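You operate a simulated robot arm through the tools that you are given. There is no shell and no other tool.

You are at the controls of a simulated two-armed robot. One attempt, no reset.

JOB
Give the sleeve on the plate one dot of grease, then put it in the green tray.
Fine: after the dot turn the plate one step on and lift the sleeve off there.

The check looks at the end state, three seconds after you hand in, the way a careful person would. Anything else that was tipped, shoved, dropped, spilled or broken makes it a failure.

ROBOT AND FRAMES
Two 7-joint arms with two-finger grippers on one trunk that stands fixed in place. Base frame: the origin is at the foot of the trunk, x ahead of it, y to its left, z up; the work surface is at about z = 0.8. Units: m, rad, N and s.
The left shoulder is at [0.06, 0.123, 0.97], the right one opposite. With the tool pointing down near the work surface each hand reaches from about 0.34 to 0.8 m from the base axis, measured 20 degrees to its own side. Payload 1.47 kg a hand.
The TCP of each hand is the grasp point between the finger pads, 0.016 m short of the fingertips. In the tool frame z runs along the fingers and y along their closing line. The gripper opens to 0.087 m. The gripper's body begins 0.055 m behind the TCP.
Orientation is that of the tool frame in the base frame, as a unit quaternion [x, y, z, w]. With the fingers straight down and closing along the base's y, the tool's x points along the base's -x, its y along +y and its z along -z.

CONTROLS
- The arms move only by the tool apply_moves. It takes "left_motion", "right_motion" or both (then of equal length, played together; a hand with none holds still); each is text: rows parted by semicolons, each of 7 numbers parted by spaces: the shift along the tool's x, y, z in m, then the turn, a rotation vector about the tool's x, y, z in rad, then the opening, from 0 (shut) to 1 (fully open). In form: x y z ax ay az fingers; .... A call has 1 to 20 rows; each row shifts and turns the commanded pose from where the row before left it, along the tool's axes as they then stand. A row lasts 0.2 s, in which the tool goes at most 0.05 m and 0.15 rad; a call with a longer step from one row to the next is refused whole, and so is a gripper value outside its range. Where a pose cannot be reached the arm comes as near as it can. A force on the tool above 40 N (or 10 N above the force at the start of the call, whichever is more), or a blocked arm, ends the call early, and 0.2 s more pass. Each finger travels about 0.153 m/s and halts on what it meets, pressing with about 22 N; the grip force reading is that of the motor and also rises with nothing between the fingers. The clock runs only during rows and for 0.2 s after the last one: add rows that do not move to give the fingers time. The reply holds the time, the measured pose of the TCP, the force on the tool along the base axes, the opening and the grip force, in the units named above and with some noise, with the torque about the TCP (base axes, N m) and any sound that the robot's microphone picked up.
- Cameras (640 x 400 px; columns grow to the right, rows downward): "scene" is now at [0.0955, -0.006, 1.538]; the picture's right is [-0.07, -1.00, 0.00], its down [-0.63, 0.04, -0.77] and it looks along [0.77, -0.05, -0.64] (base axes); focal length 352 px, centre (320, 200). "left" rides on the left gripper at [0.073, -0.012, -0.09] in its tool frame; the picture's right is [0.16, 0.99, 0.00], its down [-0.72, 0.12, -0.68] and it looks along [-0.67, 0.11, 0.73] (tool axes); focal length 247 px, centre (320, 200). "right" rides on the right gripper at [0.073, 0.012, -0.09] in its tool frame; the picture's right is [-0.16, 0.99, 0.00], its down [-0.72, -0.12, -0.68] and it looks along [-0.67, -0.11, 0.73] (tool axes); focal length 247 px, centre (320, 200). There is no depth. A picture from a camera that has moved, and an enlarged one, comes with that camera's place and axes in the base frame and with its lens.
- capture(camera): a new picture of that camera. The clock stands still meanwhile.
- raise_lower(by): slides the trunk up (or, below 0, down) by that many m; the arms and the scene camera ride with it, the base frame stays. It gives what a move gives, with no picture.
- head_to(pan, tilt): turns the head with the scene camera to pan (to the left, within 2.094 rad either way) and tilt (down, from -0.506 to 1.204), counted from straight ahead of the robot. It gives what a move gives.
- close_up(camera, box): a new picture of the part [left, top, right, bottom] of that camera's present view, enlarged. The clock stands still meanwhile.
- sign_off(): hands the job in; it is judged then, once.

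Nothing tells you positions but the pictures and the camera data. Unless the task says otherwise, let go and move clear before handing in.

The tools are called as name(argument=value, ...) on one line, values as JSON. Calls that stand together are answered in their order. apply_moves: Moves the arms, as the interface text tells. Its arguments: {"type":"object","properties":{"left_motion":{"type":"string"},"right_motion":{"type":"string"}},"required":[]} The other tools are called the same way: raise_lower (by) slides the trunk up or down; head_to (pan, tilt) turns the head that bears the scene camera; capture (camera) takes a picture; close_up (camera, box) takes an enlarged picture of a part of a camera's view; sign_off () hands the job in.

At the start:

```text
t: 0.0
left_ee_pos: [0.5183, 0.2486, 1.181]
left_tool_rot: [0.0, 1.0, 0.0, 0.0]
left_force: [-0.4, 0.2, -1.1]
left_moment: [-0.04, -0.06, 0.01]
left_gripper_width: 0.0871
left_finger_force: 0.1
right_ee_pos: [0.4841, -0.1744, 1.2253]
right_tool_rot: [0.0, 1.0, 0.0, 0.0]
right_force: [0.0, 0.4, -0.9]
right_moment: [0.01, 0.05, 0.01]
right_gripper_width: 0.0871
right_finger_force: 0.1
trunk travel left (down, up): [-0.125, 0.105]
head pan, tilt: [-0.068, 0.689]
```

scene: 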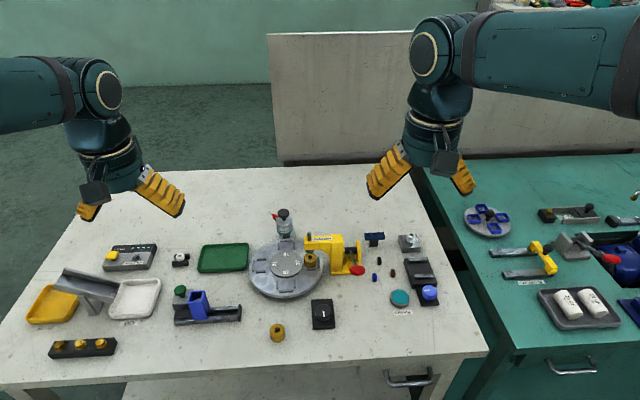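
right: 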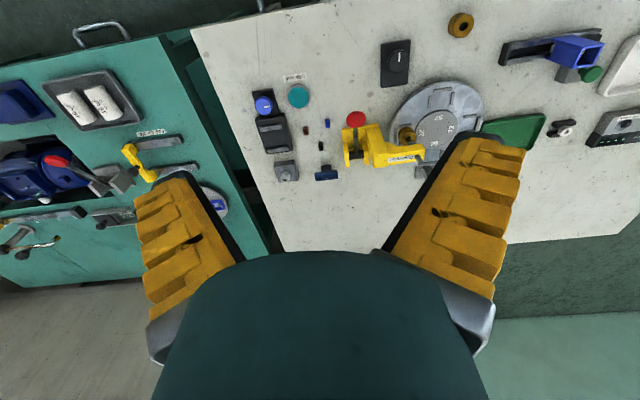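
left: 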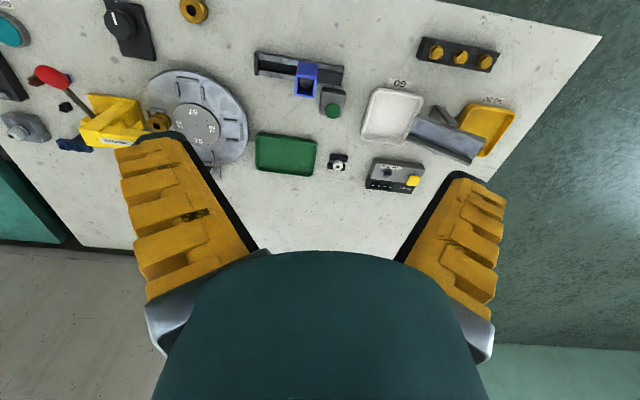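

I see a round indexing plate with a yellow greaser/press beside it, a sleeve on the plate, a green tray to the left, and a dial knob in front. I'll look closer at these before moving.

close_up(camera="scene", box=[230, 190, 390, 290])

close_up(camera="scene", box=[150, 230, 350, 355])

close_up(camera="right", box=[320, 30, 520, 180])

close_up(camera="left", box=[0, 0, 260, 170])

close_up(camera="scene", box=[340, 220, 460, 330])

```text
4.00 times, centred on (310, 240) of scene
camera zoom: at [0.0955, -0.006, 1.538], right [-0.07, -1.0, 0.0], down [-0.63, 0.04, -0.77], along [0.77, -0.05, -0.64], focal length 1407 px, centre (360, 40)
```

zoom: 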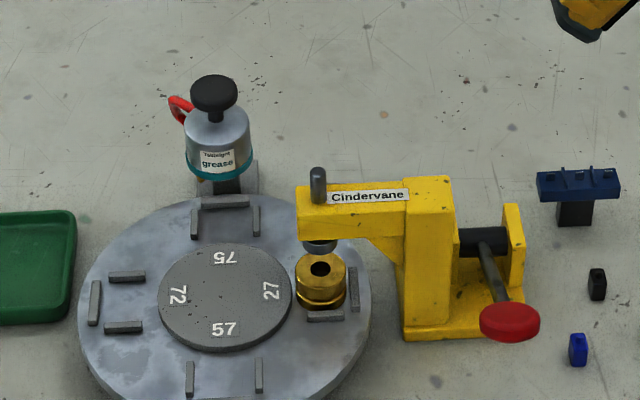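

```text
3.20 times, centred on (250, 292) of scene
camera zoom: at [0.0955, -0.006, 1.538], right [-0.07, -1.0, 0.0], down [-0.63, 0.04, -0.77], along [0.77, -0.05, -0.64], focal length 1126 px, centre (544, -96)
```

zoom: 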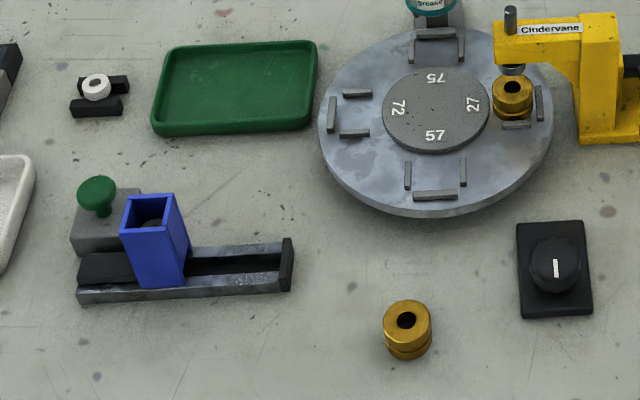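

```text
2.67 times, centred on (420, 105) of right
camera zoom: at [0.4124, -0.1629, 1.3171], right [0.16, 0.99, 0.0], down [0.72, -0.12, 0.68], along [0.67, -0.11, -0.73], focal length 659 px, centre (53, 453)
```

zoom: 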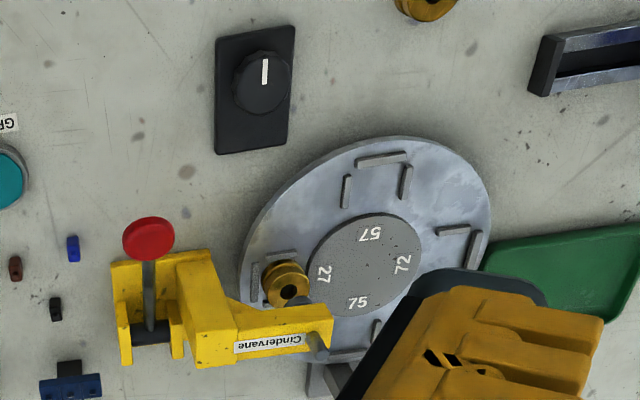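

```text
2.35 times, centred on (130, 85) of left
camera zoom: at [0.4449, 0.2365, 1.2703], right [-0.16, 0.99, 0.0], down [0.72, 0.12, 0.68], along [0.67, 0.11, -0.73], focal length 581 px, centre (767, 471)
```

zoom: 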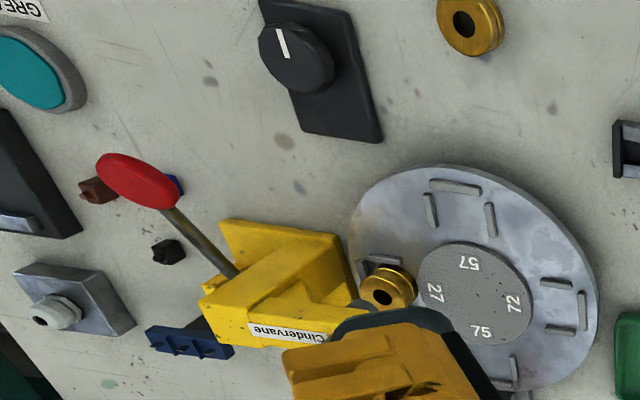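

```text
3.64 times, centred on (400, 275) of scene
camera zoom: at [0.0955, -0.006, 1.538], right [-0.07, -1.0, 0.0], down [-0.63, 0.04, -0.77], along [0.77, -0.05, -0.64], focal length 1279 px, centre (29, -73)
```

zoom: 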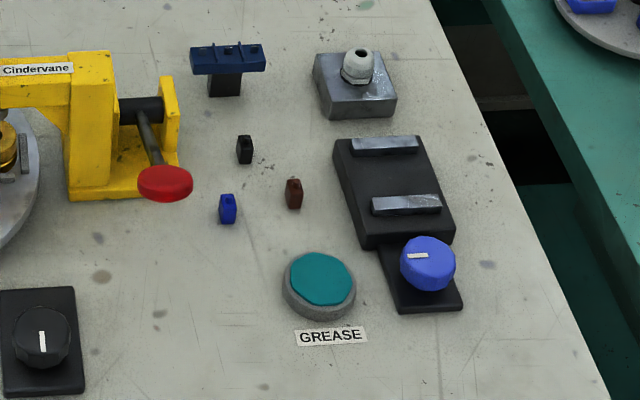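

The plate has four nests: the sleeve sits in the right-hand nest under the yellow press and a grease unit stands at the far nest. I'll zoom in further on the knob, the grease unit, the labels and the button.

close_up(camera="scene", box=[300, 290, 348, 335])

close_up(camera="scene", box=[260, 200, 310, 245])

close_up(camera="scene", box=[295, 225, 370, 285])

close_up(camera="scene", box=[20, 235, 200, 365])

close_up(camera="scene", box=[440, 190, 640, 340])

```text
8.89 times, centred on (324, 312) of scene
camera zoom: at [0.0955, -0.006, 1.538], right [-0.07, -1.0, 0.0], down [-0.63, 0.04, -0.77], along [0.77, -0.05, -0.64], focal length 3127 px, centre (284, -800)
```

zoom: 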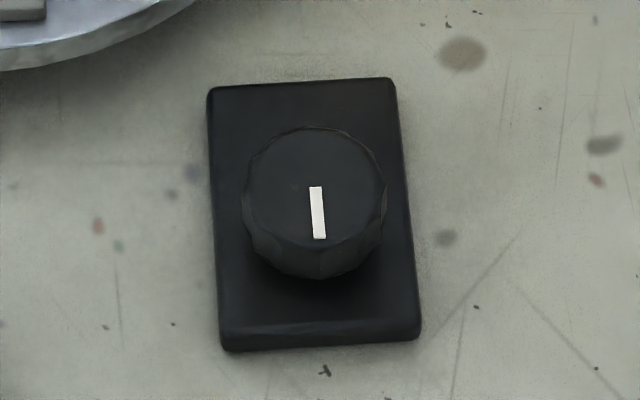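

```text
8.89 times, centred on (285, 222) of scene
camera zoom: at [0.0955, -0.006, 1.538], right [-0.07, -1.0, 0.0], down [-0.63, 0.04, -0.77], along [0.77, -0.05, -0.64], focal length 3127 px, centre (631, 0)
```

zoom: 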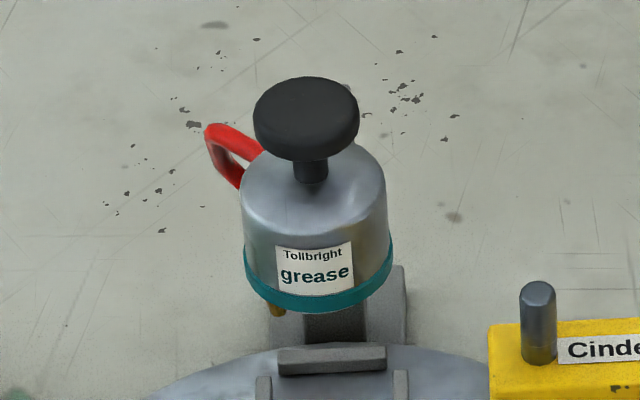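

```text
6.67 times, centred on (332, 255) of scene
camera zoom: at [0.0955, -0.006, 1.538], right [-0.07, -1.0, 0.0], down [-0.63, 0.04, -0.77], along [0.77, -0.05, -0.64], focal length 2346 px, centre (237, -167)
```

zoom: 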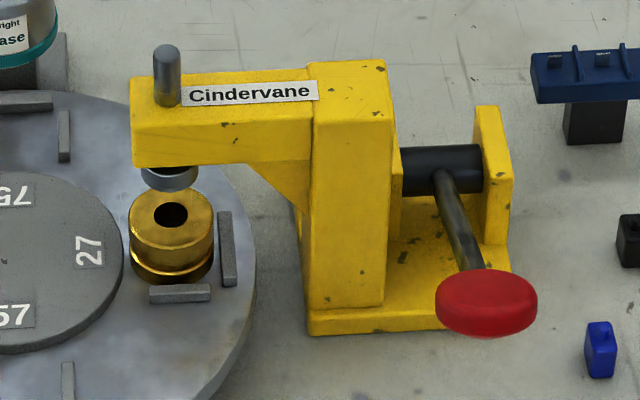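

```text
3.08 times, centred on (110, 300) of scene
camera zoom: at [0.0955, -0.006, 1.538], right [-0.07, -1.0, 0.0], down [-0.63, 0.04, -0.77], along [0.77, -0.05, -0.64], focal length 1083 px, centre (966, -108)
```

zoom: 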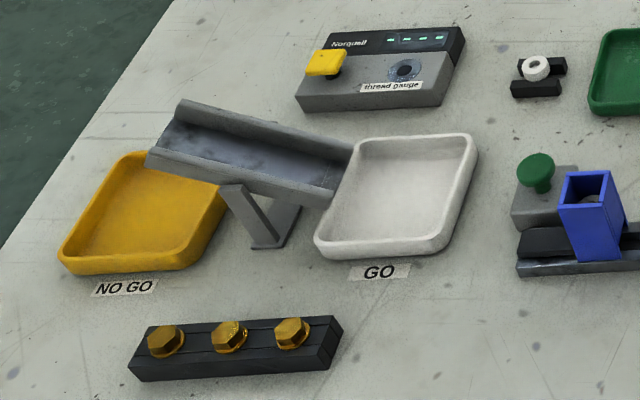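

```text
2.67 times, centred on (540, 265) of scene
camera zoom: at [0.0955, -0.006, 1.538], right [-0.07, -1.0, 0.0], down [-0.63, 0.04, -0.77], along [0.77, -0.05, -0.64], focal length 938 px, centre (-267, 27)
```

zoom: 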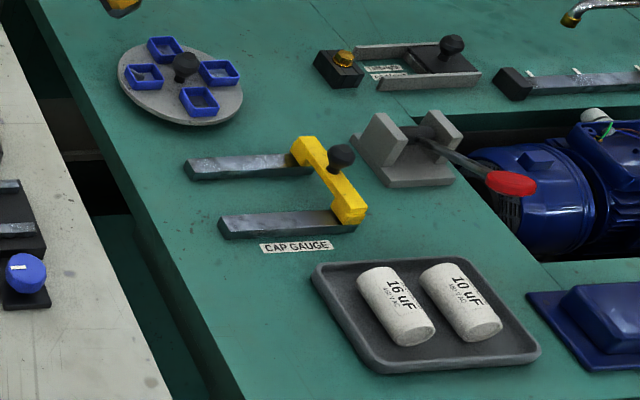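

The bottle reads "Tollbright grease" and seems to hang over the far nest; the black knob at about (0.55, -0.05) probably drives the plate, and the teal GREASE button is at about (0.59, -0.23). I'll move the right hand aside and use the left hand's camera to look at the grease unit more closely.

apply_moves(left_motion="0.009 -0.031 0.0075 0 0 0 1; 0.009 -0.031 0.0075 0 0 0 1; 0.009 -0.031 0.0075 0 0 0 1; 0.009 -0.031 0.0075 0 0 0 1; 0.009 -0.031 0.0075 0 0 0 1; 0.009 -0.031 0.0075 0 0 0 1; 0.009 -0.031 0.0075 0 0 0 1; 0.009 -0.031 0.0075 0 0 0 1; 0 0 0 0 0 0 1", right_motion="-0.003 -0.014 0.005 0 0 0 1; -0.003 -0.014 0.005 0 0 0 1; -0.003 -0.014 0.005 0 0 0 1; -0.003 -0.014 0.005 0 0 0 1; -0.003 -0.014 0.005 0 0 0 1; -0.003 -0.014 0.005 0 0 0 1; -0.003 -0.014 0.005 0 0 0 1; -0.003 -0.014 0.005 0 0 0 1; 0 0 0 0 0 0 1")

capture(camera="left")

capture(camera="scene")

capture(camera="right")

```text
t: 2.0
left_ee_pos: [0.4445, 0.0002, 1.121]
left_tool_rot: [0.0, 1.0, 0.0, -0.001]
left_force: [-0.2, 0.4, 0.2]
left_moment: [0.0, -0.01, 0.0]
left_gripper_width: 0.087
left_finger_force: 0.1
right_ee_pos: [0.5081, -0.286, 1.1862]
right_tool_rot: [0.0, 1.0, 0.001, 0.0]
right_force: [-0.5, 0.3, 0.5]
right_moment: [0.03, -0.04, 0.01]
right_gripper_width: 0.0868
right_finger_force: 0.1
trunk travel left (down, up): [-0.125, 0.105]
head pan, tilt: [-0.068, 0.689]
```

```text
taken
camera left: at [0.3718, -0.0117, 1.2093], right [-0.16, 0.99, 0.0], down [0.72, 0.12, 0.68], along [0.67, 0.11, -0.73], focal length 247 px, centre (320, 200)
```

left: 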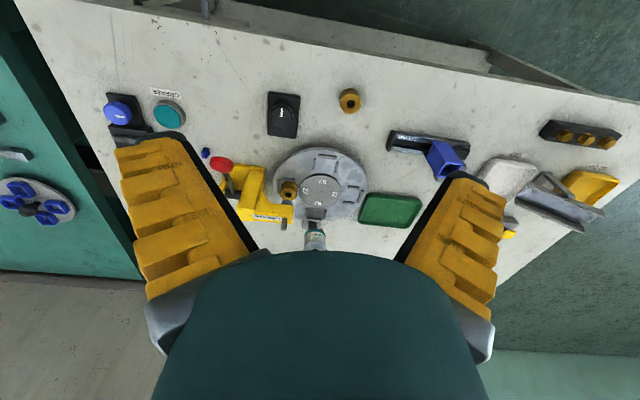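

```text
taken
camera scene: at [0.0952, -0.0053, 1.538], right [-0.07, -1.0, 0.0], down [-0.63, 0.04, -0.77], along [0.77, -0.05, -0.64], focal length 352 px, centre (320, 200)
```

scene: 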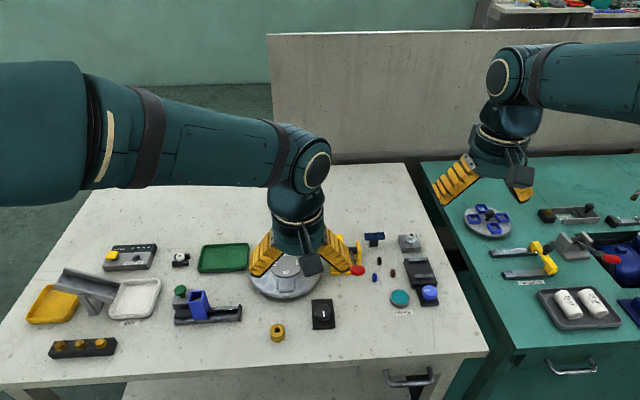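

```text
taken
camera right: at [0.436, -0.2746, 1.2774], right [0.16, 0.99, 0.0], down [0.72, -0.12, 0.68], along [0.67, -0.11, -0.73], focal length 247 px, centre (320, 200)
```

right: 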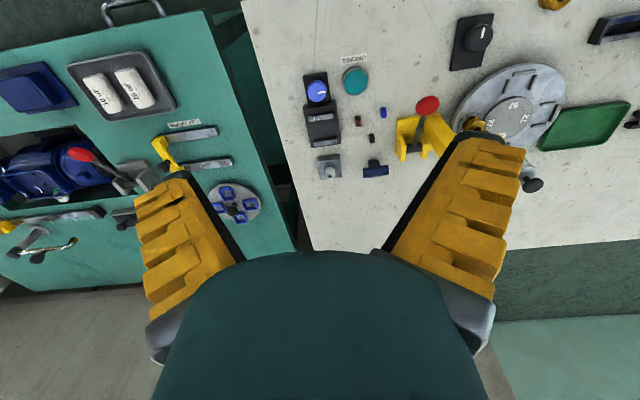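

close_up(camera="left", box=[240, 130, 400, 260])

close_up(camera="left", box=[90, 80, 310, 180])

close_up(camera="right", box=[300, 10, 560, 200])

```text
3.08 times, centred on (320, 195) of left
camera zoom: at [0.3718, -0.0117, 1.2093], right [-0.16, 0.99, 0.0], down [0.72, 0.12, 0.68], along [0.67, 0.11, -0.73], focal length 760 px, centre (320, 215)
```

zoom: 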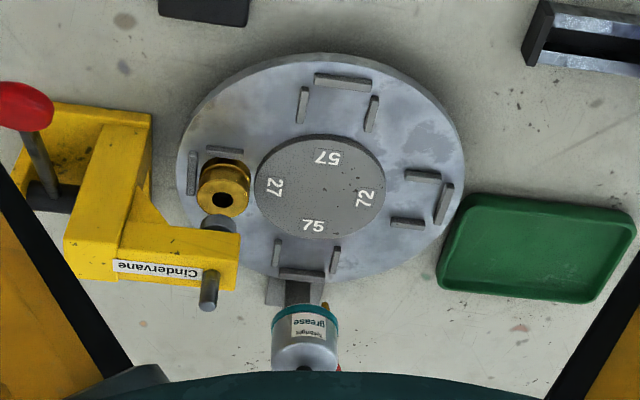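

```text
2.91 times, centred on (200, 130) of left
camera zoom: at [0.3718, -0.0117, 1.2093], right [-0.16, 0.99, 0.0], down [0.72, 0.12, 0.68], along [0.67, 0.11, -0.73], focal length 718 px, centre (669, 404)
```

zoom: 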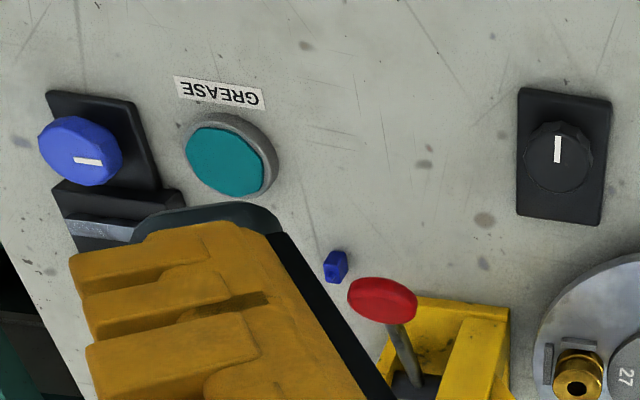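

```text
2.11 times, centred on (430, 105) of right
camera zoom: at [0.436, -0.2746, 1.2774], right [0.16, 0.99, 0.0], down [0.72, -0.12, 0.68], along [0.67, -0.11, -0.73], focal length 520 px, centre (88, 400)
```

zoom: 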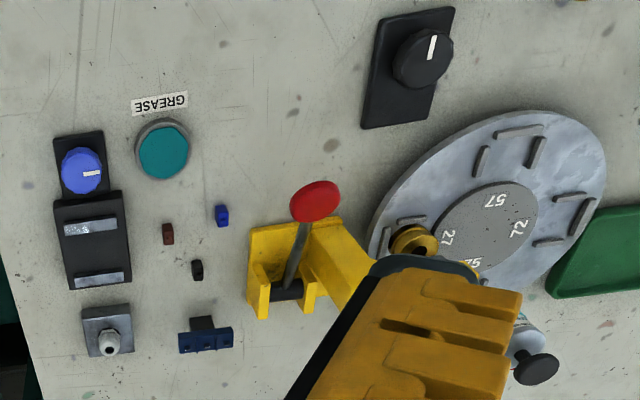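

The grease pot's underside triangulates to about (0.757, 0.041, 0.886), right above the far nest, so the sleeve must go one step from the right nest to the far one, get its dot, then one more step to the left nest. Next I'll take the left hand away and bring the right hand above the black knob to look at it closely.

apply_moves(left_motion="-0.005 0.03 0 0 0 0 1; -0.005 0.03 0 0 0 0 1; -0.005 0.03 0 0 0 0 1; -0.005 0.03 0 0 0 0 1; -0.005 0.03 0 0 0 0 1; -0.005 0.03 0 0 0 0 1; -0.005 0.03 0 0 0 0 1; -0.005 0.03 0 0 0 0 1; -0.005 0.03 0 0 0 0 1; -0.005 0.03 0 0 0 0 1; 0 0 0 0 0 0 1")

apply_moves(right_motion="-0.004 0.024 0.016 0 0 0 1; -0.004 0.024 0.016 0 0 0 1; -0.004 0.024 0.016 0 0 0 1; -0.004 0.024 0.016 0 0 0 1; -0.004 0.024 0.016 0 0 0 1; -0.004 0.024 0.016 0 0 0 1; -0.004 0.024 0.016 0 0 0 1; -0.004 0.024 0.016 0 0 0 1; -0.004 0.024 0.016 0 0 0 1; -0.003 0.024 0.016 0 0 0 1; 0 0 0 0 0 0 1")

capture(camera="right")

capture(camera="left")

capture(camera="scene")

```text
t: 4.4
left_ee_pos: [0.4963, 0.2981, 1.122]
left_tool_rot: [0.0, 1.0, 0.0, 0.0]
left_force: [-0.2, -0.2, 1.1]
left_moment: [-0.02, 0.03, 0.01]
left_gripper_width: 0.0872
left_finger_force: 0.0
right_ee_pos: [0.5074, -0.2864, 1.1866]
right_tool_rot: [0.0, 1.0, -0.001, 0.0]
right_force: [-0.1, -0.5, 0.2]
right_moment: [0.0, 0.0, 0.0]
right_gripper_width: 0.087
right_finger_force: 0.0
trunk travel left (down, up): [-0.125, 0.105]
head pan, tilt: [-0.068, 0.689]
```

```text
t: 6.8
left_ee_pos: [0.4954, 0.2994, 1.122]
left_tool_rot: [0.0, 1.0, 0.0, 0.0]
left_force: [-0.5, 0.5, 0.4]
left_moment: [0.02, 0.03, -0.01]
left_gripper_width: 0.0869
left_finger_force: 0.2
right_ee_pos: [0.5485, -0.0471, 1.0271]
right_tool_rot: [0.0, 1.0, 0.0, 0.0]
right_force: [0.3, 0.7, 0.3]
right_moment: [0.01, -0.02, 0.01]
right_gripper_width: 0.087
right_finger_force: 0.1
trunk travel left (down, up): [-0.125, 0.105]
head pan, tilt: [-0.068, 0.689]
```

```text
taken
camera right: at [0.4748, -0.0359, 1.1174], right [0.16, 0.99, 0.0], down [0.72, -0.12, 0.68], along [0.67, -0.11, -0.73], focal length 247 px, centre (320, 200)
```

right: 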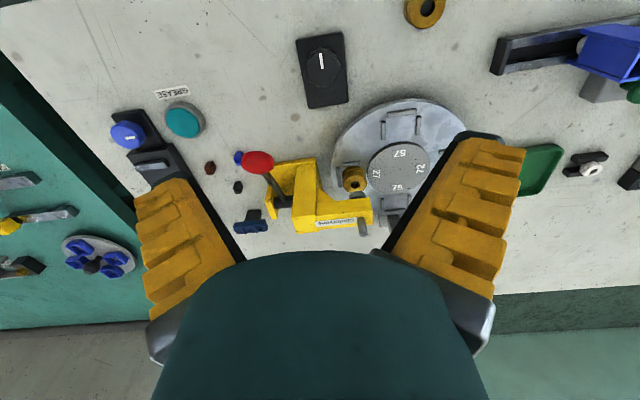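

```text
taken
camera left: at [0.4228, 0.2866, 1.2109], right [-0.16, 0.99, 0.0], down [0.72, 0.12, 0.68], along [0.67, 0.11, -0.73], focal length 247 px, centre (320, 200)
```

left: 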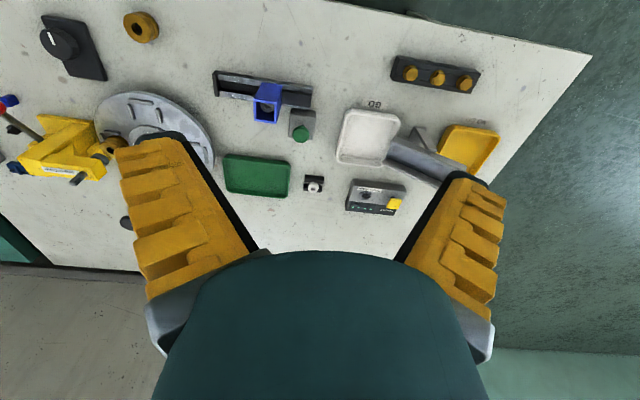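

```text
taken
camera scene: at [0.0952, -0.0063, 1.538], right [-0.07, -1.0, 0.0], down [-0.63, 0.04, -0.77], along [0.77, -0.05, -0.64], focal length 352 px, centre (320, 200)
```

scene: 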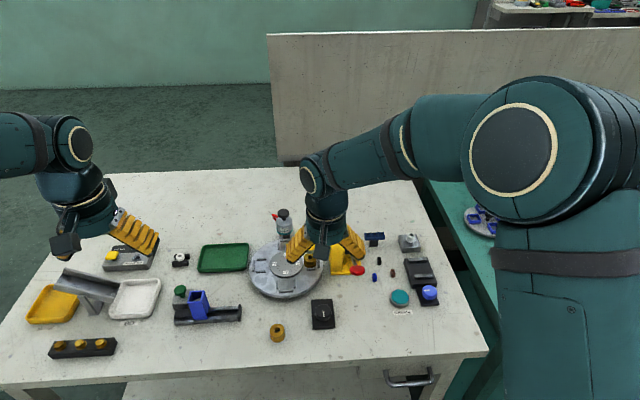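

close_up(camera="right", box=[280, 20, 370, 120])

close_up(camera="right", box=[250, 90, 480, 250])

close_up(camera="left", box=[0, 0, 220, 160])

close_up(camera="scene", box=[295, 290, 350, 335])

```text
4.00 times, centred on (325, 70) of right
camera zoom: at [0.4748, -0.0359, 1.1174], right [0.16, 0.99, 0.0], down [0.72, -0.12, 0.68], along [0.67, -0.11, -0.73], focal length 988 px, centre (300, 720)
```

zoom: 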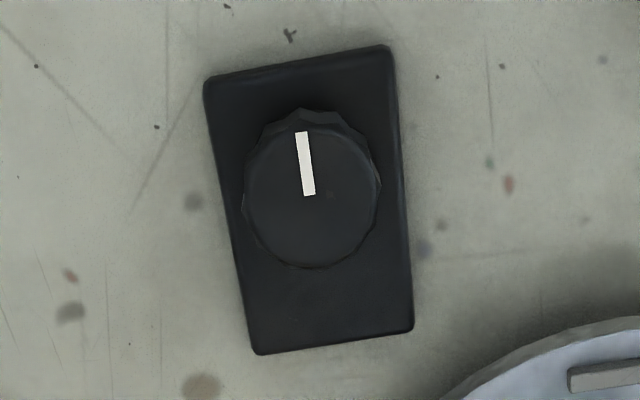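

```text
2.50 times, centred on (365, 170) of right
camera zoom: at [0.4748, -0.0359, 1.1174], right [0.16, 0.99, 0.0], down [0.72, -0.12, 0.68], along [0.67, -0.11, -0.73], focal length 617 px, centre (208, 275)
```

zoom: 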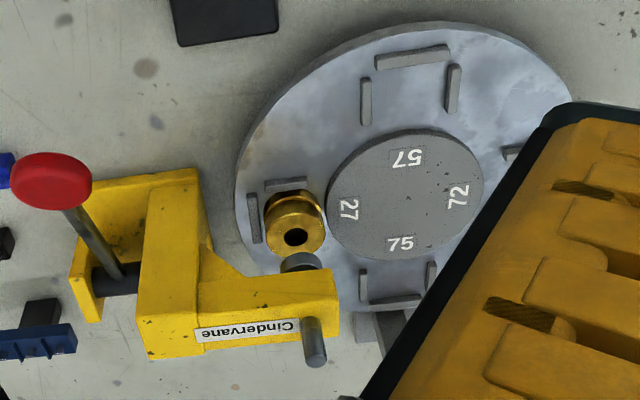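

```text
2.50 times, centred on (110, 80) of left
camera zoom: at [0.4228, 0.2866, 1.2109], right [-0.16, 0.99, 0.0], down [0.72, 0.12, 0.68], along [0.67, 0.11, -0.73], focal length 617 px, centre (845, 500)
```

zoom: 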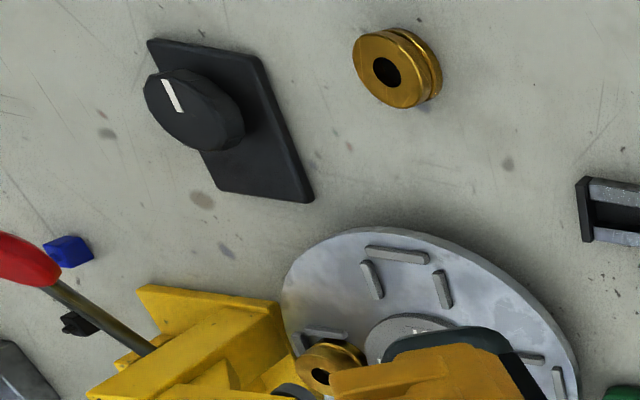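

```text
8.89 times, centred on (322, 312) of scene
camera zoom: at [0.0952, -0.0063, 1.538], right [-0.07, -1.0, 0.0], down [-0.63, 0.04, -0.77], along [0.77, -0.05, -0.64], focal length 3127 px, centre (298, -800)
```

zoom: 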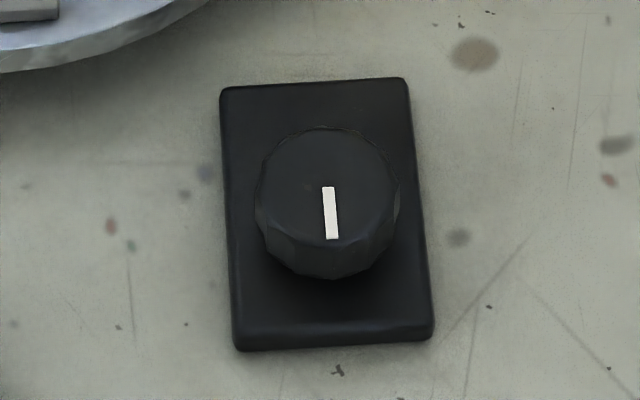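

The knob's top centre comes out at about (0.548, -0.044, 0.837) with a 35 mm diameter, on a panel whose top is at z about 0.81. I'll lower the right hand until its tips are just above the knob and check alignment.

apply_moves(right_motion="0 0.001 0.025 0 0 0 1; 0 0.001 0.025 0 0 0 1; 0 0.001 0.025 0 0 0 1; 0 0 0.025 0 0 0 1; 0 0 0.025 0 0 0 1; 0 0 0.02 0 0 0 1; 0 0 0.01 0 0 0 0.8; 0 0 0 0 0 0 0.8")

capture(camera="right")

close_up(camera="scene", box=[270, 240, 370, 335])

close_up(camera="left", box=[0, 0, 220, 160])

```text
t: 8.6
left_ee_pos: [0.4955, 0.2983, 1.1209]
left_tool_rot: [0.0, 1.0, 0.0, 0.0]
left_force: [0.4, 0.4, 0.0]
left_moment: [0.01, 0.02, 0.01]
left_gripper_width: 0.0872
left_finger_force: 0.0
right_ee_pos: [0.5492, -0.0422, 0.8713]
right_tool_rot: [0.0, 1.0, -0.001, 0.0]
right_force: [-0.4, 0.8, -0.2]
right_moment: [-0.01, 0.0, -0.03]
right_gripper_width: 0.0731
right_finger_force: 2.1
trunk travel left (down, up): [-0.125, 0.105]
head pan, tilt: [-0.068, 0.689]
```

```text
taken
camera right: at [0.476, -0.0318, 0.9618], right [0.16, 0.99, 0.0], down [0.72, -0.12, 0.68], along [0.67, -0.11, -0.73], focal length 247 px, centre (320, 200)
```

right: 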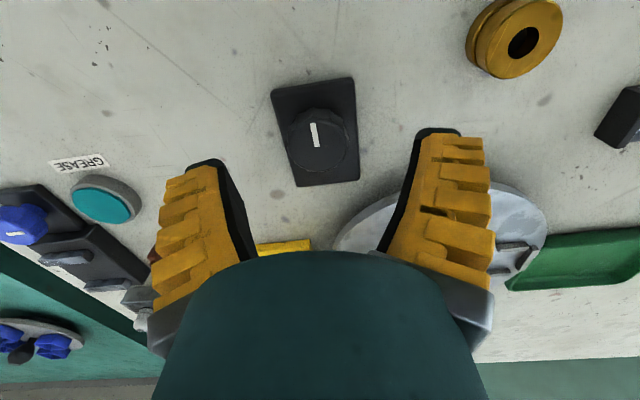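

```text
4.21 times, centred on (320, 288) of scene
camera zoom: at [0.0955, -0.006, 1.538], right [-0.07, -1.0, 0.0], down [-0.63, 0.04, -0.77], along [0.77, -0.05, -0.64], focal length 1481 px, centre (320, -168)
```

zoom: 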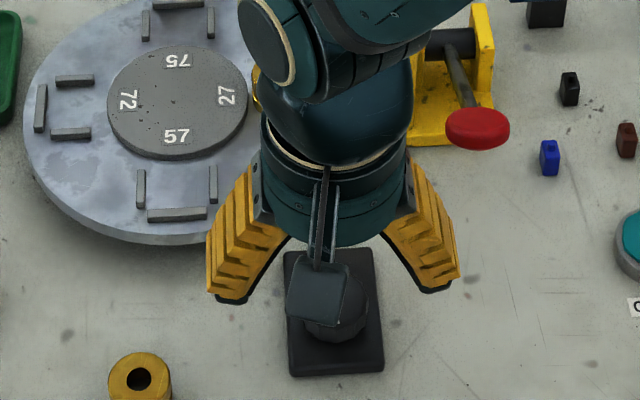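

```text
2.50 times, centred on (110, 80) of left
camera zoom: at [0.423, 0.2869, 1.2107], right [-0.16, 0.99, 0.0], down [0.72, 0.12, 0.68], along [0.67, 0.11, -0.73], focal length 617 px, centre (845, 500)
```

zoom: 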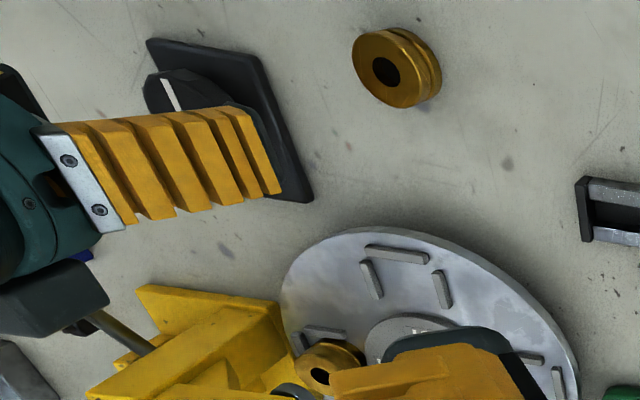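

close_up(camera="right", box=[250, 70, 390, 200])

```text
3.08 times, centred on (320, 135) of right
camera zoom: at [0.476, -0.0318, 0.9618], right [0.16, 0.99, 0.0], down [0.72, -0.12, 0.68], along [0.67, -0.11, -0.73], focal length 760 px, centre (320, 400)
```

zoom: 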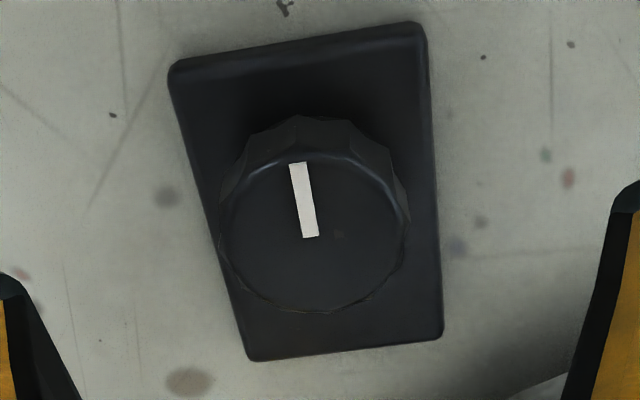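

The knob is well centred between the fingers. I'll descend to z ≈ 0.833 and close on the knob.

apply_moves(right_motion="0.0005 -0.0015 0.014 0 0 0 0.8; 0.0005 -0.0015 0.014 0 0 0 0.8; 0 0 0.01 0 0 0 0.8; 0 0 0 0 0 0 0.8; 0 0 0 0 0 0 0.6; 0 0 0 0 0 0 0.45; 0 0 0 0 0 0 0.3; 0 0 0 0 0 0 0.3; 0 0 0 0 0 0 0.3")

capture(camera="right")

close_up(camera="scene", box=[230, 190, 390, 335])

```text
t: 10.6
left_ee_pos: [0.4963, 0.2988, 1.1211]
left_tool_rot: [0.0, 1.0, 0.0, 0.0]
left_force: [-0.8, 0.2, 0.5]
left_moment: [-0.01, 0.01, -0.02]
left_gripper_width: 0.0869
left_finger_force: 0.0
right_ee_pos: [0.5477, -0.0452, 0.834]
right_tool_rot: [0.0, 1.0, 0.0, 0.0]
right_force: [-0.4, 5.0, 1.0]
right_moment: [0.02, -0.06, 0.01]
right_gripper_width: 0.0347
right_finger_force: 7.2
trunk travel left (down, up): [-0.125, 0.105]
head pan, tilt: [-0.068, 0.689]
```

```text
taken
camera right: at [0.4745, -0.0345, 0.9247], right [0.16, 0.99, 0.0], down [0.72, -0.12, 0.68], along [0.67, -0.11, -0.73], focal length 247 px, centre (320, 200)
```

right: 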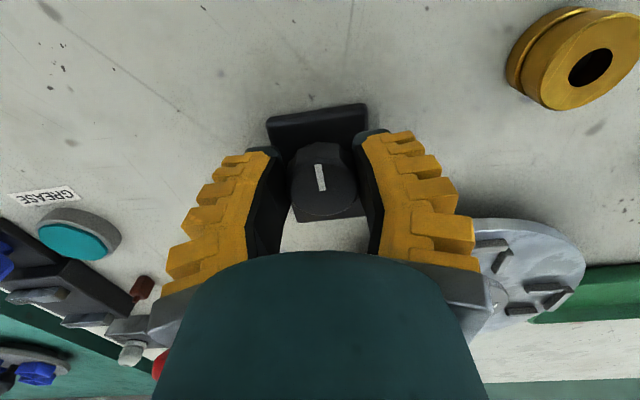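

```text
2.76 times, centred on (310, 262) of scene
camera zoom: at [0.0955, -0.0055, 1.538], right [-0.07, -1.0, 0.0], down [-0.63, 0.04, -0.77], along [0.77, -0.05, -0.64], focal length 971 px, centre (348, 28)
```

zoom: 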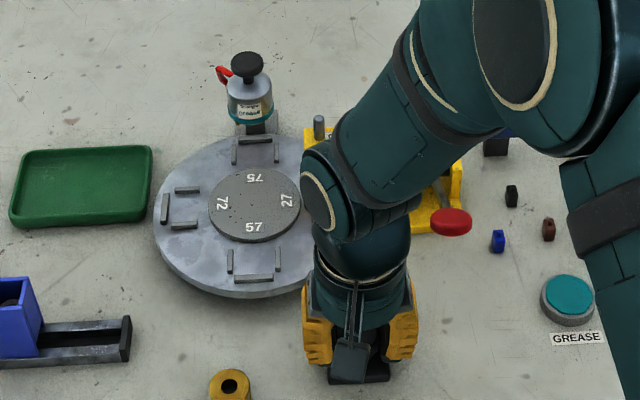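

The knob is gripped (35 mm). I'll turn it a small amount counter-clockwise (seen from above) and watch torque and the plate.

apply_moves(right_motion="0 0 0 0 0 -0.1 0.3; 0 0 0 0 0 -0.1 0.3; 0 0 0 0 0 0 0.3")

close_up(camera="scene", box=[230, 190, 390, 335])

capture(camera="right")

```text
t: 11.4
left_ee_pos: [0.4967, 0.2989, 1.1211]
left_tool_rot: [0.0, 1.0, 0.0, 0.0]
left_force: [0.7, -0.7, -0.2]
left_moment: [-0.03, 0.0, 0.04]
left_gripper_width: 0.0871
left_finger_force: 0.1
right_ee_pos: [0.5472, -0.0475, 0.8326]
right_tool_rot: [-0.1, 0.995, 0.0, 0.001]
right_force: [0.2, 4.9, 2.0]
right_moment: [0.06, 0.04, 0.01]
right_gripper_width: 0.0347
right_finger_force: 6.5
trunk travel left (down, up): [-0.125, 0.105]
head pan, tilt: [-0.068, 0.689]
```

```text
2.76 times, centred on (310, 262) of scene
camera zoom: at [0.0955, -0.0055, 1.538], right [-0.07, -1.0, 0.0], down [-0.63, 0.04, -0.77], along [0.77, -0.05, -0.64], focal length 971 px, centre (348, 28)
```

zoom: 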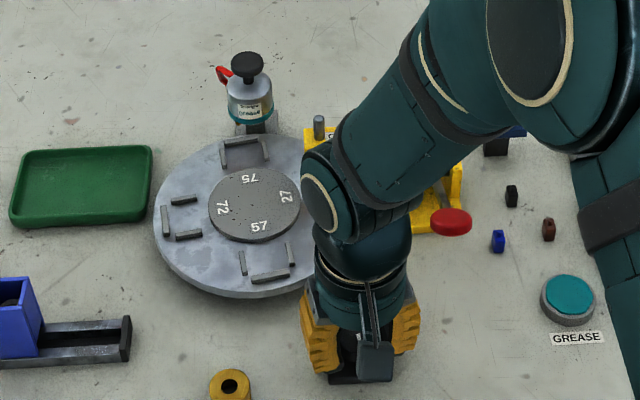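

```text
taken
camera right: at [0.4736, -0.0497, 0.9241], right [-0.04, 1.0, 0.0], down [0.73, 0.03, 0.68], along [0.68, 0.03, -0.73], focal length 247 px, centre (320, 200)
```

right: 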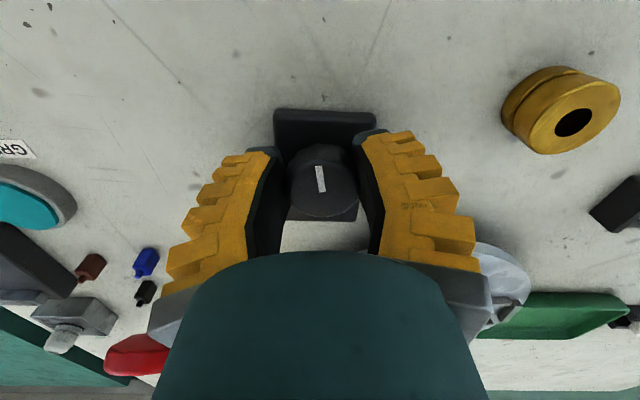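

The plate follows the knob 1:1 in the same direction, so counter-clockwise takes the sleeve from the press nest toward the grease nest. Before going on, I'll move the left hand a little so its camera sees the sleeve under the press head and check clearance.

apply_moves(left_motion="0.02 0.01 0.02 0 0 0 1; 0.02 0.01 0.02 0 0 0 1; 0 0 0.02 0 0 0 1; 0 0 0 0 0 0 1")

capture(camera="left")

close_up(camera="left", box=[0, 20, 240, 190])

```text
t: 12.4
left_ee_pos: [0.457, 0.3198, 1.0628]
left_tool_rot: [0.0, 1.0, 0.0, 0.0]
left_force: [1.1, 0.0, -0.3]
left_moment: [0.0, -0.01, 0.0]
left_gripper_width: 0.0872
left_finger_force: 0.1
right_ee_pos: [0.5477, -0.0474, 0.8337]
right_tool_rot: [-0.1, 0.995, 0.0, 0.001]
right_force: [0.4, 4.2, 1.6]
right_moment: [0.05, 0.02, 0.06]
right_gripper_width: 0.0346
right_finger_force: 7.0
trunk travel left (down, up): [-0.125, 0.105]
head pan, tilt: [-0.068, 0.689]
```

```text
taken
camera left: at [0.3837, 0.3078, 1.1508], right [-0.16, 0.99, 0.0], down [0.72, 0.12, 0.68], along [0.67, 0.11, -0.73], focal length 247 px, centre (320, 200)
```

left: 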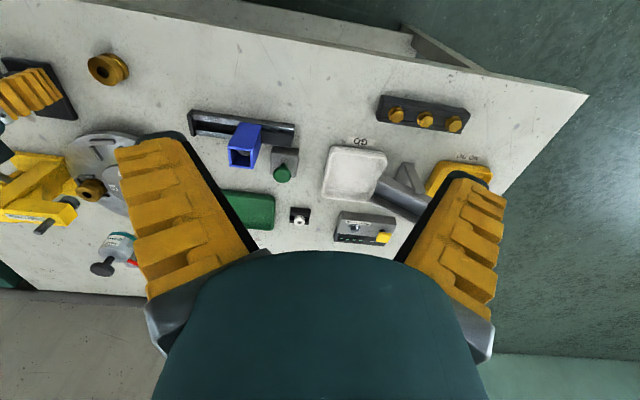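

```text
2.35 times, centred on (120, 105) of left
camera zoom: at [0.3837, 0.3078, 1.1508], right [-0.16, 0.99, 0.0], down [0.72, 0.12, 0.68], along [0.67, 0.11, -0.73], focal length 581 px, centre (791, 424)
```

zoom: 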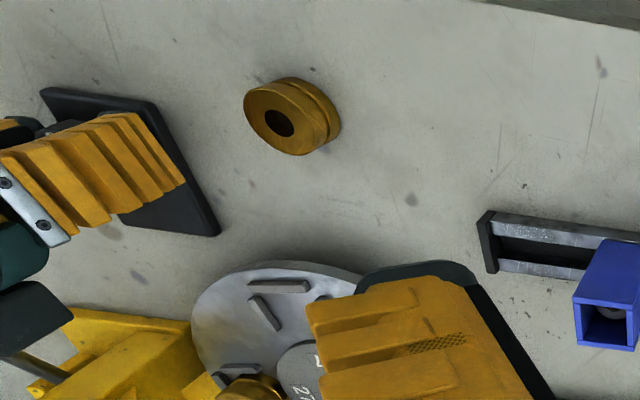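

close_up(camera="left", box=[0, 140, 150, 280])

```text
2.86 times, centred on (75, 210) of left
camera zoom: at [0.3837, 0.3078, 1.1508], right [-0.16, 0.99, 0.0], down [0.72, 0.12, 0.68], along [0.67, 0.11, -0.73], focal length 706 px, centre (1020, 171)
```

zoom: 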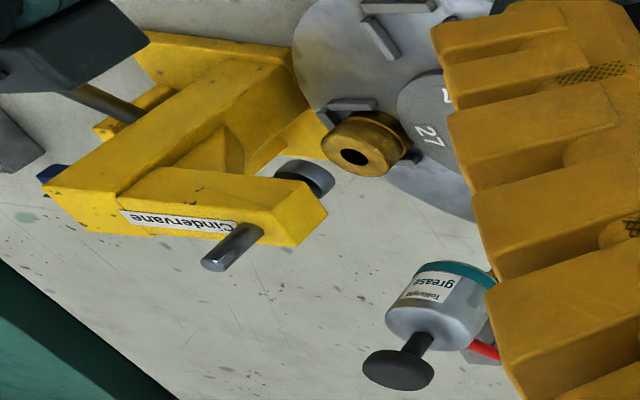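

The press ram bottom is at about z 0.88 and the sleeve top at about 0.856, so the sleeve passes clear. I'll keep turning the knob counter-clockwise, about half of the remainder first.

apply_moves(right_motion="0 0 0 0 0 -0.12 0.3; 0 0 0 0 0 -0.12 0.3; 0 0 0 0 0 -0.12 0.3; 0 0 0 0 0 -0.12 0.3; 0 0 0 0 0 -0.12 0.3; 0 0 0 0 0 0 0.3")

close_up(camera="scene", box=[230, 190, 390, 335])

close_up(camera="left", box=[0, 140, 150, 280])

```text
t: 13.8
left_ee_pos: [0.4564, 0.3197, 1.0617]
left_tool_rot: [0.0, 1.0, -0.001, 0.0]
left_force: [0.6, 0.5, 0.3]
left_moment: [-0.02, -0.01, 0.02]
left_gripper_width: 0.0872
left_finger_force: 0.0
right_ee_pos: [0.547, -0.0454, 0.8325]
right_tool_rot: [-0.391, 0.92, 0.0, -0.002]
right_force: [5.0, -2.7, 0.9]
right_moment: [0.03, -0.04, 0.01]
right_gripper_width: 0.0353
right_finger_force: 6.7
trunk travel left (down, up): [-0.125, 0.105]
head pan, tilt: [-0.068, 0.689]
```

```text
2.76 times, centred on (310, 262) of scene
camera zoom: at [0.0964, -0.006, 1.5378], right [-0.07, -1.0, 0.0], down [-0.64, 0.04, -0.77], along [0.77, -0.05, -0.64], focal length 971 px, centre (348, 28)
```

zoom: 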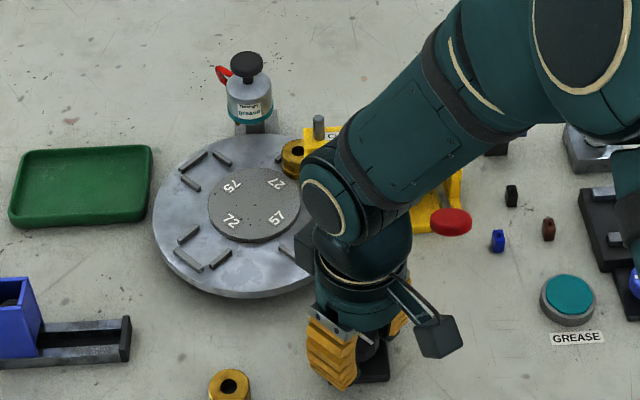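

```text
2.86 times, centred on (75, 210) of left
camera zoom: at [0.3846, 0.3075, 1.1507], right [-0.16, 0.99, 0.0], down [0.72, 0.12, 0.68], along [0.67, 0.11, -0.73], focal length 706 px, centre (1020, 171)
```

zoom: 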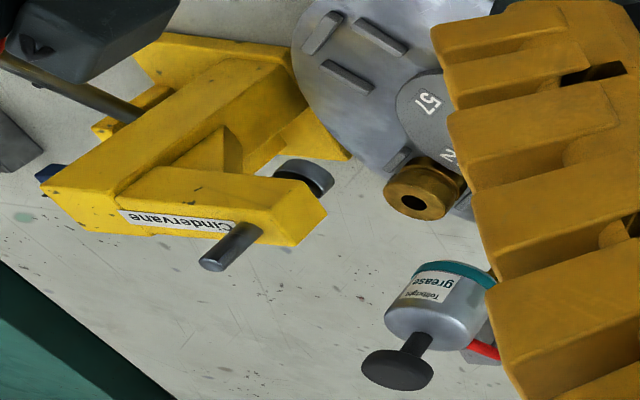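

The sleeve is travelling cleanly with its nest, halfway now. I'll complete the 90° step.

apply_moves(right_motion="0 0 0 0 0 -0.13 0.3; 0 0 0 0 0 -0.13 0.3; 0 0 0 0 0 -0.13 0.3; 0 0 0 0 0 -0.13 0.3; 0 0 0 0 0 -0.13 0.3; 0 0 0 0 0 -0.12 0.3; 0 0 0 0 0 0 0.3; 0 0 0 0 0 0 0.3")

close_up(camera="scene", box=[230, 190, 390, 335])

close_up(camera="left", box=[0, 140, 150, 280])

capture(camera="right")

```text
t: 15.6
left_ee_pos: [0.4583, 0.3194, 1.0617]
left_tool_rot: [0.0, 1.0, 0.0, 0.0]
left_force: [-0.5, -0.7, 0.1]
left_moment: [0.03, 0.0, 0.0]
left_gripper_width: 0.087
left_finger_force: 0.2
right_ee_pos: [0.5469, -0.0466, 0.8348]
right_tool_rot: [-0.707, 0.707, 0.0, 0.0]
right_force: [7.2, 0.8, 2.1]
right_moment: [-0.01, -0.1, -0.01]
right_gripper_width: 0.0363
right_finger_force: 8.1
trunk travel left (down, up): [-0.125, 0.105]
head pan, tilt: [-0.068, 0.689]
```

```text
2.76 times, centred on (310, 262) of scene
camera zoom: at [0.0961, -0.0058, 1.5379], right [-0.07, -1.0, 0.0], down [-0.64, 0.04, -0.77], along [0.77, -0.05, -0.64], focal length 971 px, centre (348, 28)
```

zoom: 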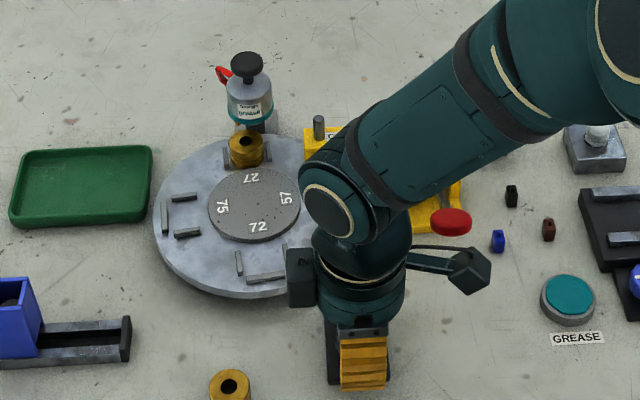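

```text
2.86 times, centred on (75, 210) of left
camera zoom: at [0.3844, 0.3076, 1.1509], right [-0.16, 0.99, 0.0], down [0.72, 0.12, 0.68], along [0.67, 0.11, -0.73], focal length 706 px, centre (1020, 171)
```

zoom: 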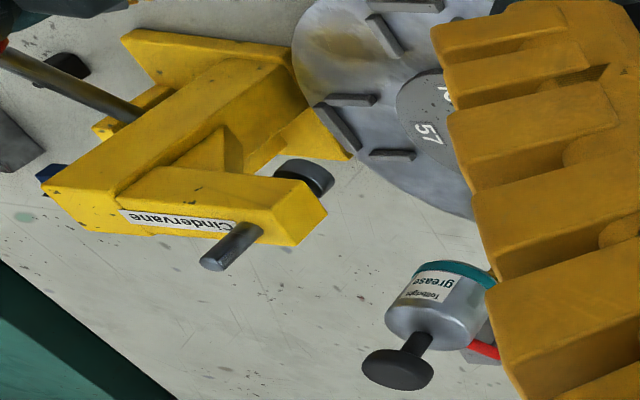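

```text
taken
camera right: at [0.536, -0.1193, 0.9243], right [-0.99, 0.16, 0.0], down [0.12, 0.72, 0.68], along [0.11, 0.67, -0.73], focal length 247 px, centre (320, 200)
```

right: 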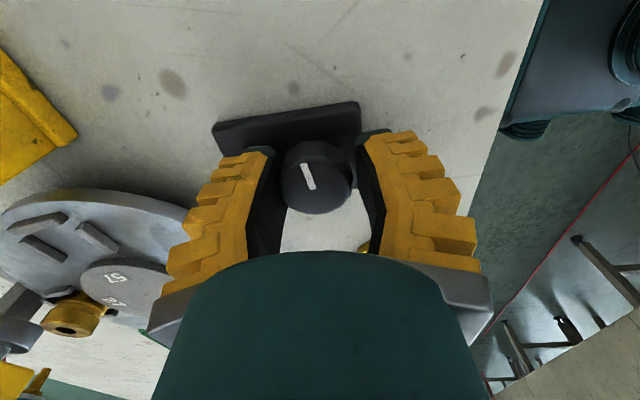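

close_up(camera="scene", box=[245, 200, 325, 300])

close_up(camera="right", box=[200, 80, 400, 240])

```text
4.00 times, centred on (285, 250) of scene
camera zoom: at [0.0961, -0.0058, 1.5379], right [-0.07, -1.0, 0.0], down [-0.64, 0.04, -0.77], along [0.77, -0.05, -0.64], focal length 1407 px, centre (460, 0)
```

zoom: 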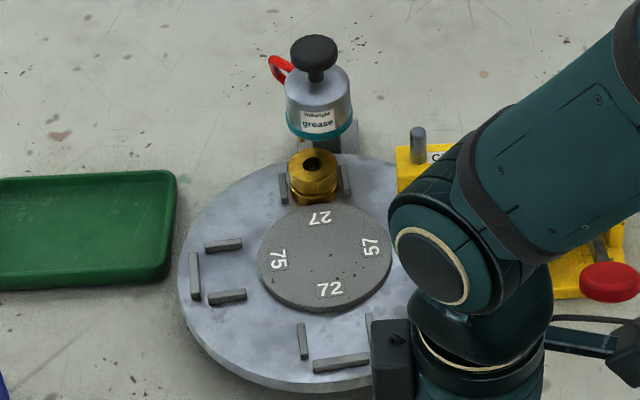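

```text
2.50 times, centred on (300, 160) of right
camera zoom: at [0.536, -0.1193, 0.9243], right [-0.99, 0.16, 0.0], down [0.12, 0.72, 0.68], along [0.11, 0.67, -0.73], focal length 617 px, centre (370, 300)
```

zoom: 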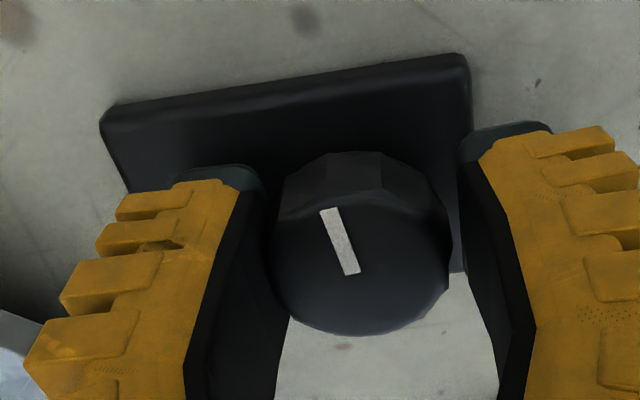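

The sleeve is at the grease nest, but the knob slipped ahead in my fingers by roughly 0.1 rad (plate slightly past the step). I'll release, re-grip so the flats re-align to the fingers at exactly 90°, and look again.

apply_moves(right_motion="0 0 0 0 0 0 0.45; 0 0 0 0 0 0 0.55; 0 0 0 0 0 0 0.55; 0 0 0 0 0 0 0.55")

close_up(camera="scene", box=[245, 200, 325, 300])

close_up(camera="right", box=[200, 80, 400, 240])

```text
t: 16.6
left_ee_pos: [0.4573, 0.3194, 1.0617]
left_tool_rot: [0.0, 1.0, 0.001, 0.0]
left_force: [-0.1, -0.5, -0.8]
left_moment: [-0.01, 0.01, 0.04]
left_gripper_width: 0.0869
left_finger_force: 0.0
right_ee_pos: [0.547, -0.0468, 0.834]
right_tool_rot: [-0.707, 0.707, -0.001, 0.0]
right_force: [-0.1, -0.5, -0.3]
right_moment: [0.01, -0.01, -0.04]
right_gripper_width: 0.0531
right_finger_force: 4.0
trunk travel left (down, up): [-0.125, 0.105]
head pan, tilt: [-0.068, 0.689]
```

```text
4.00 times, centred on (285, 250) of scene
camera zoom: at [0.0955, -0.006, 1.538], right [-0.07, -1.0, 0.0], down [-0.63, 0.04, -0.77], along [0.77, -0.05, -0.64], focal length 1407 px, centre (460, 0)
```

zoom: 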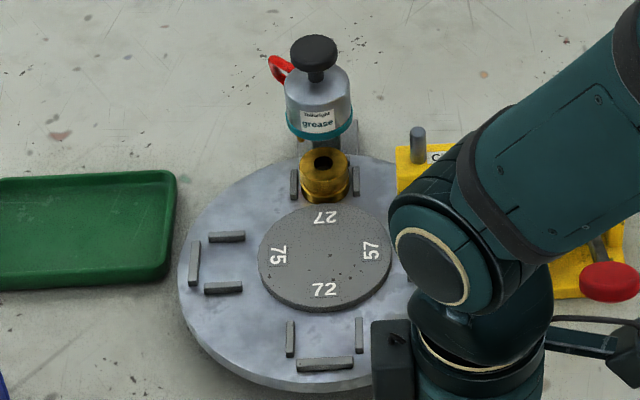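

```text
2.50 times, centred on (300, 160) of right
camera zoom: at [0.5354, -0.1194, 0.9244], right [-0.99, 0.16, 0.0], down [0.12, 0.72, 0.68], along [0.11, 0.67, -0.73], focal length 617 px, centre (370, 300)
```

zoom: 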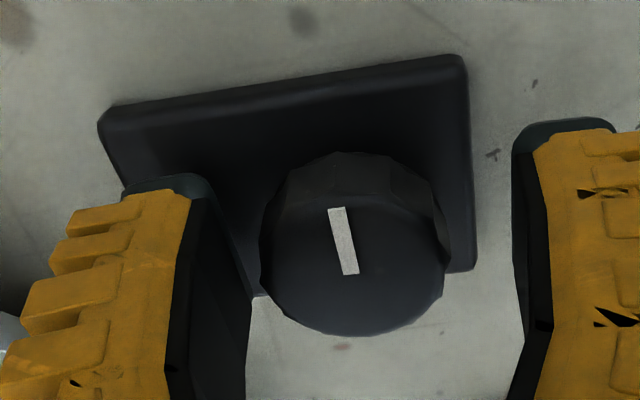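

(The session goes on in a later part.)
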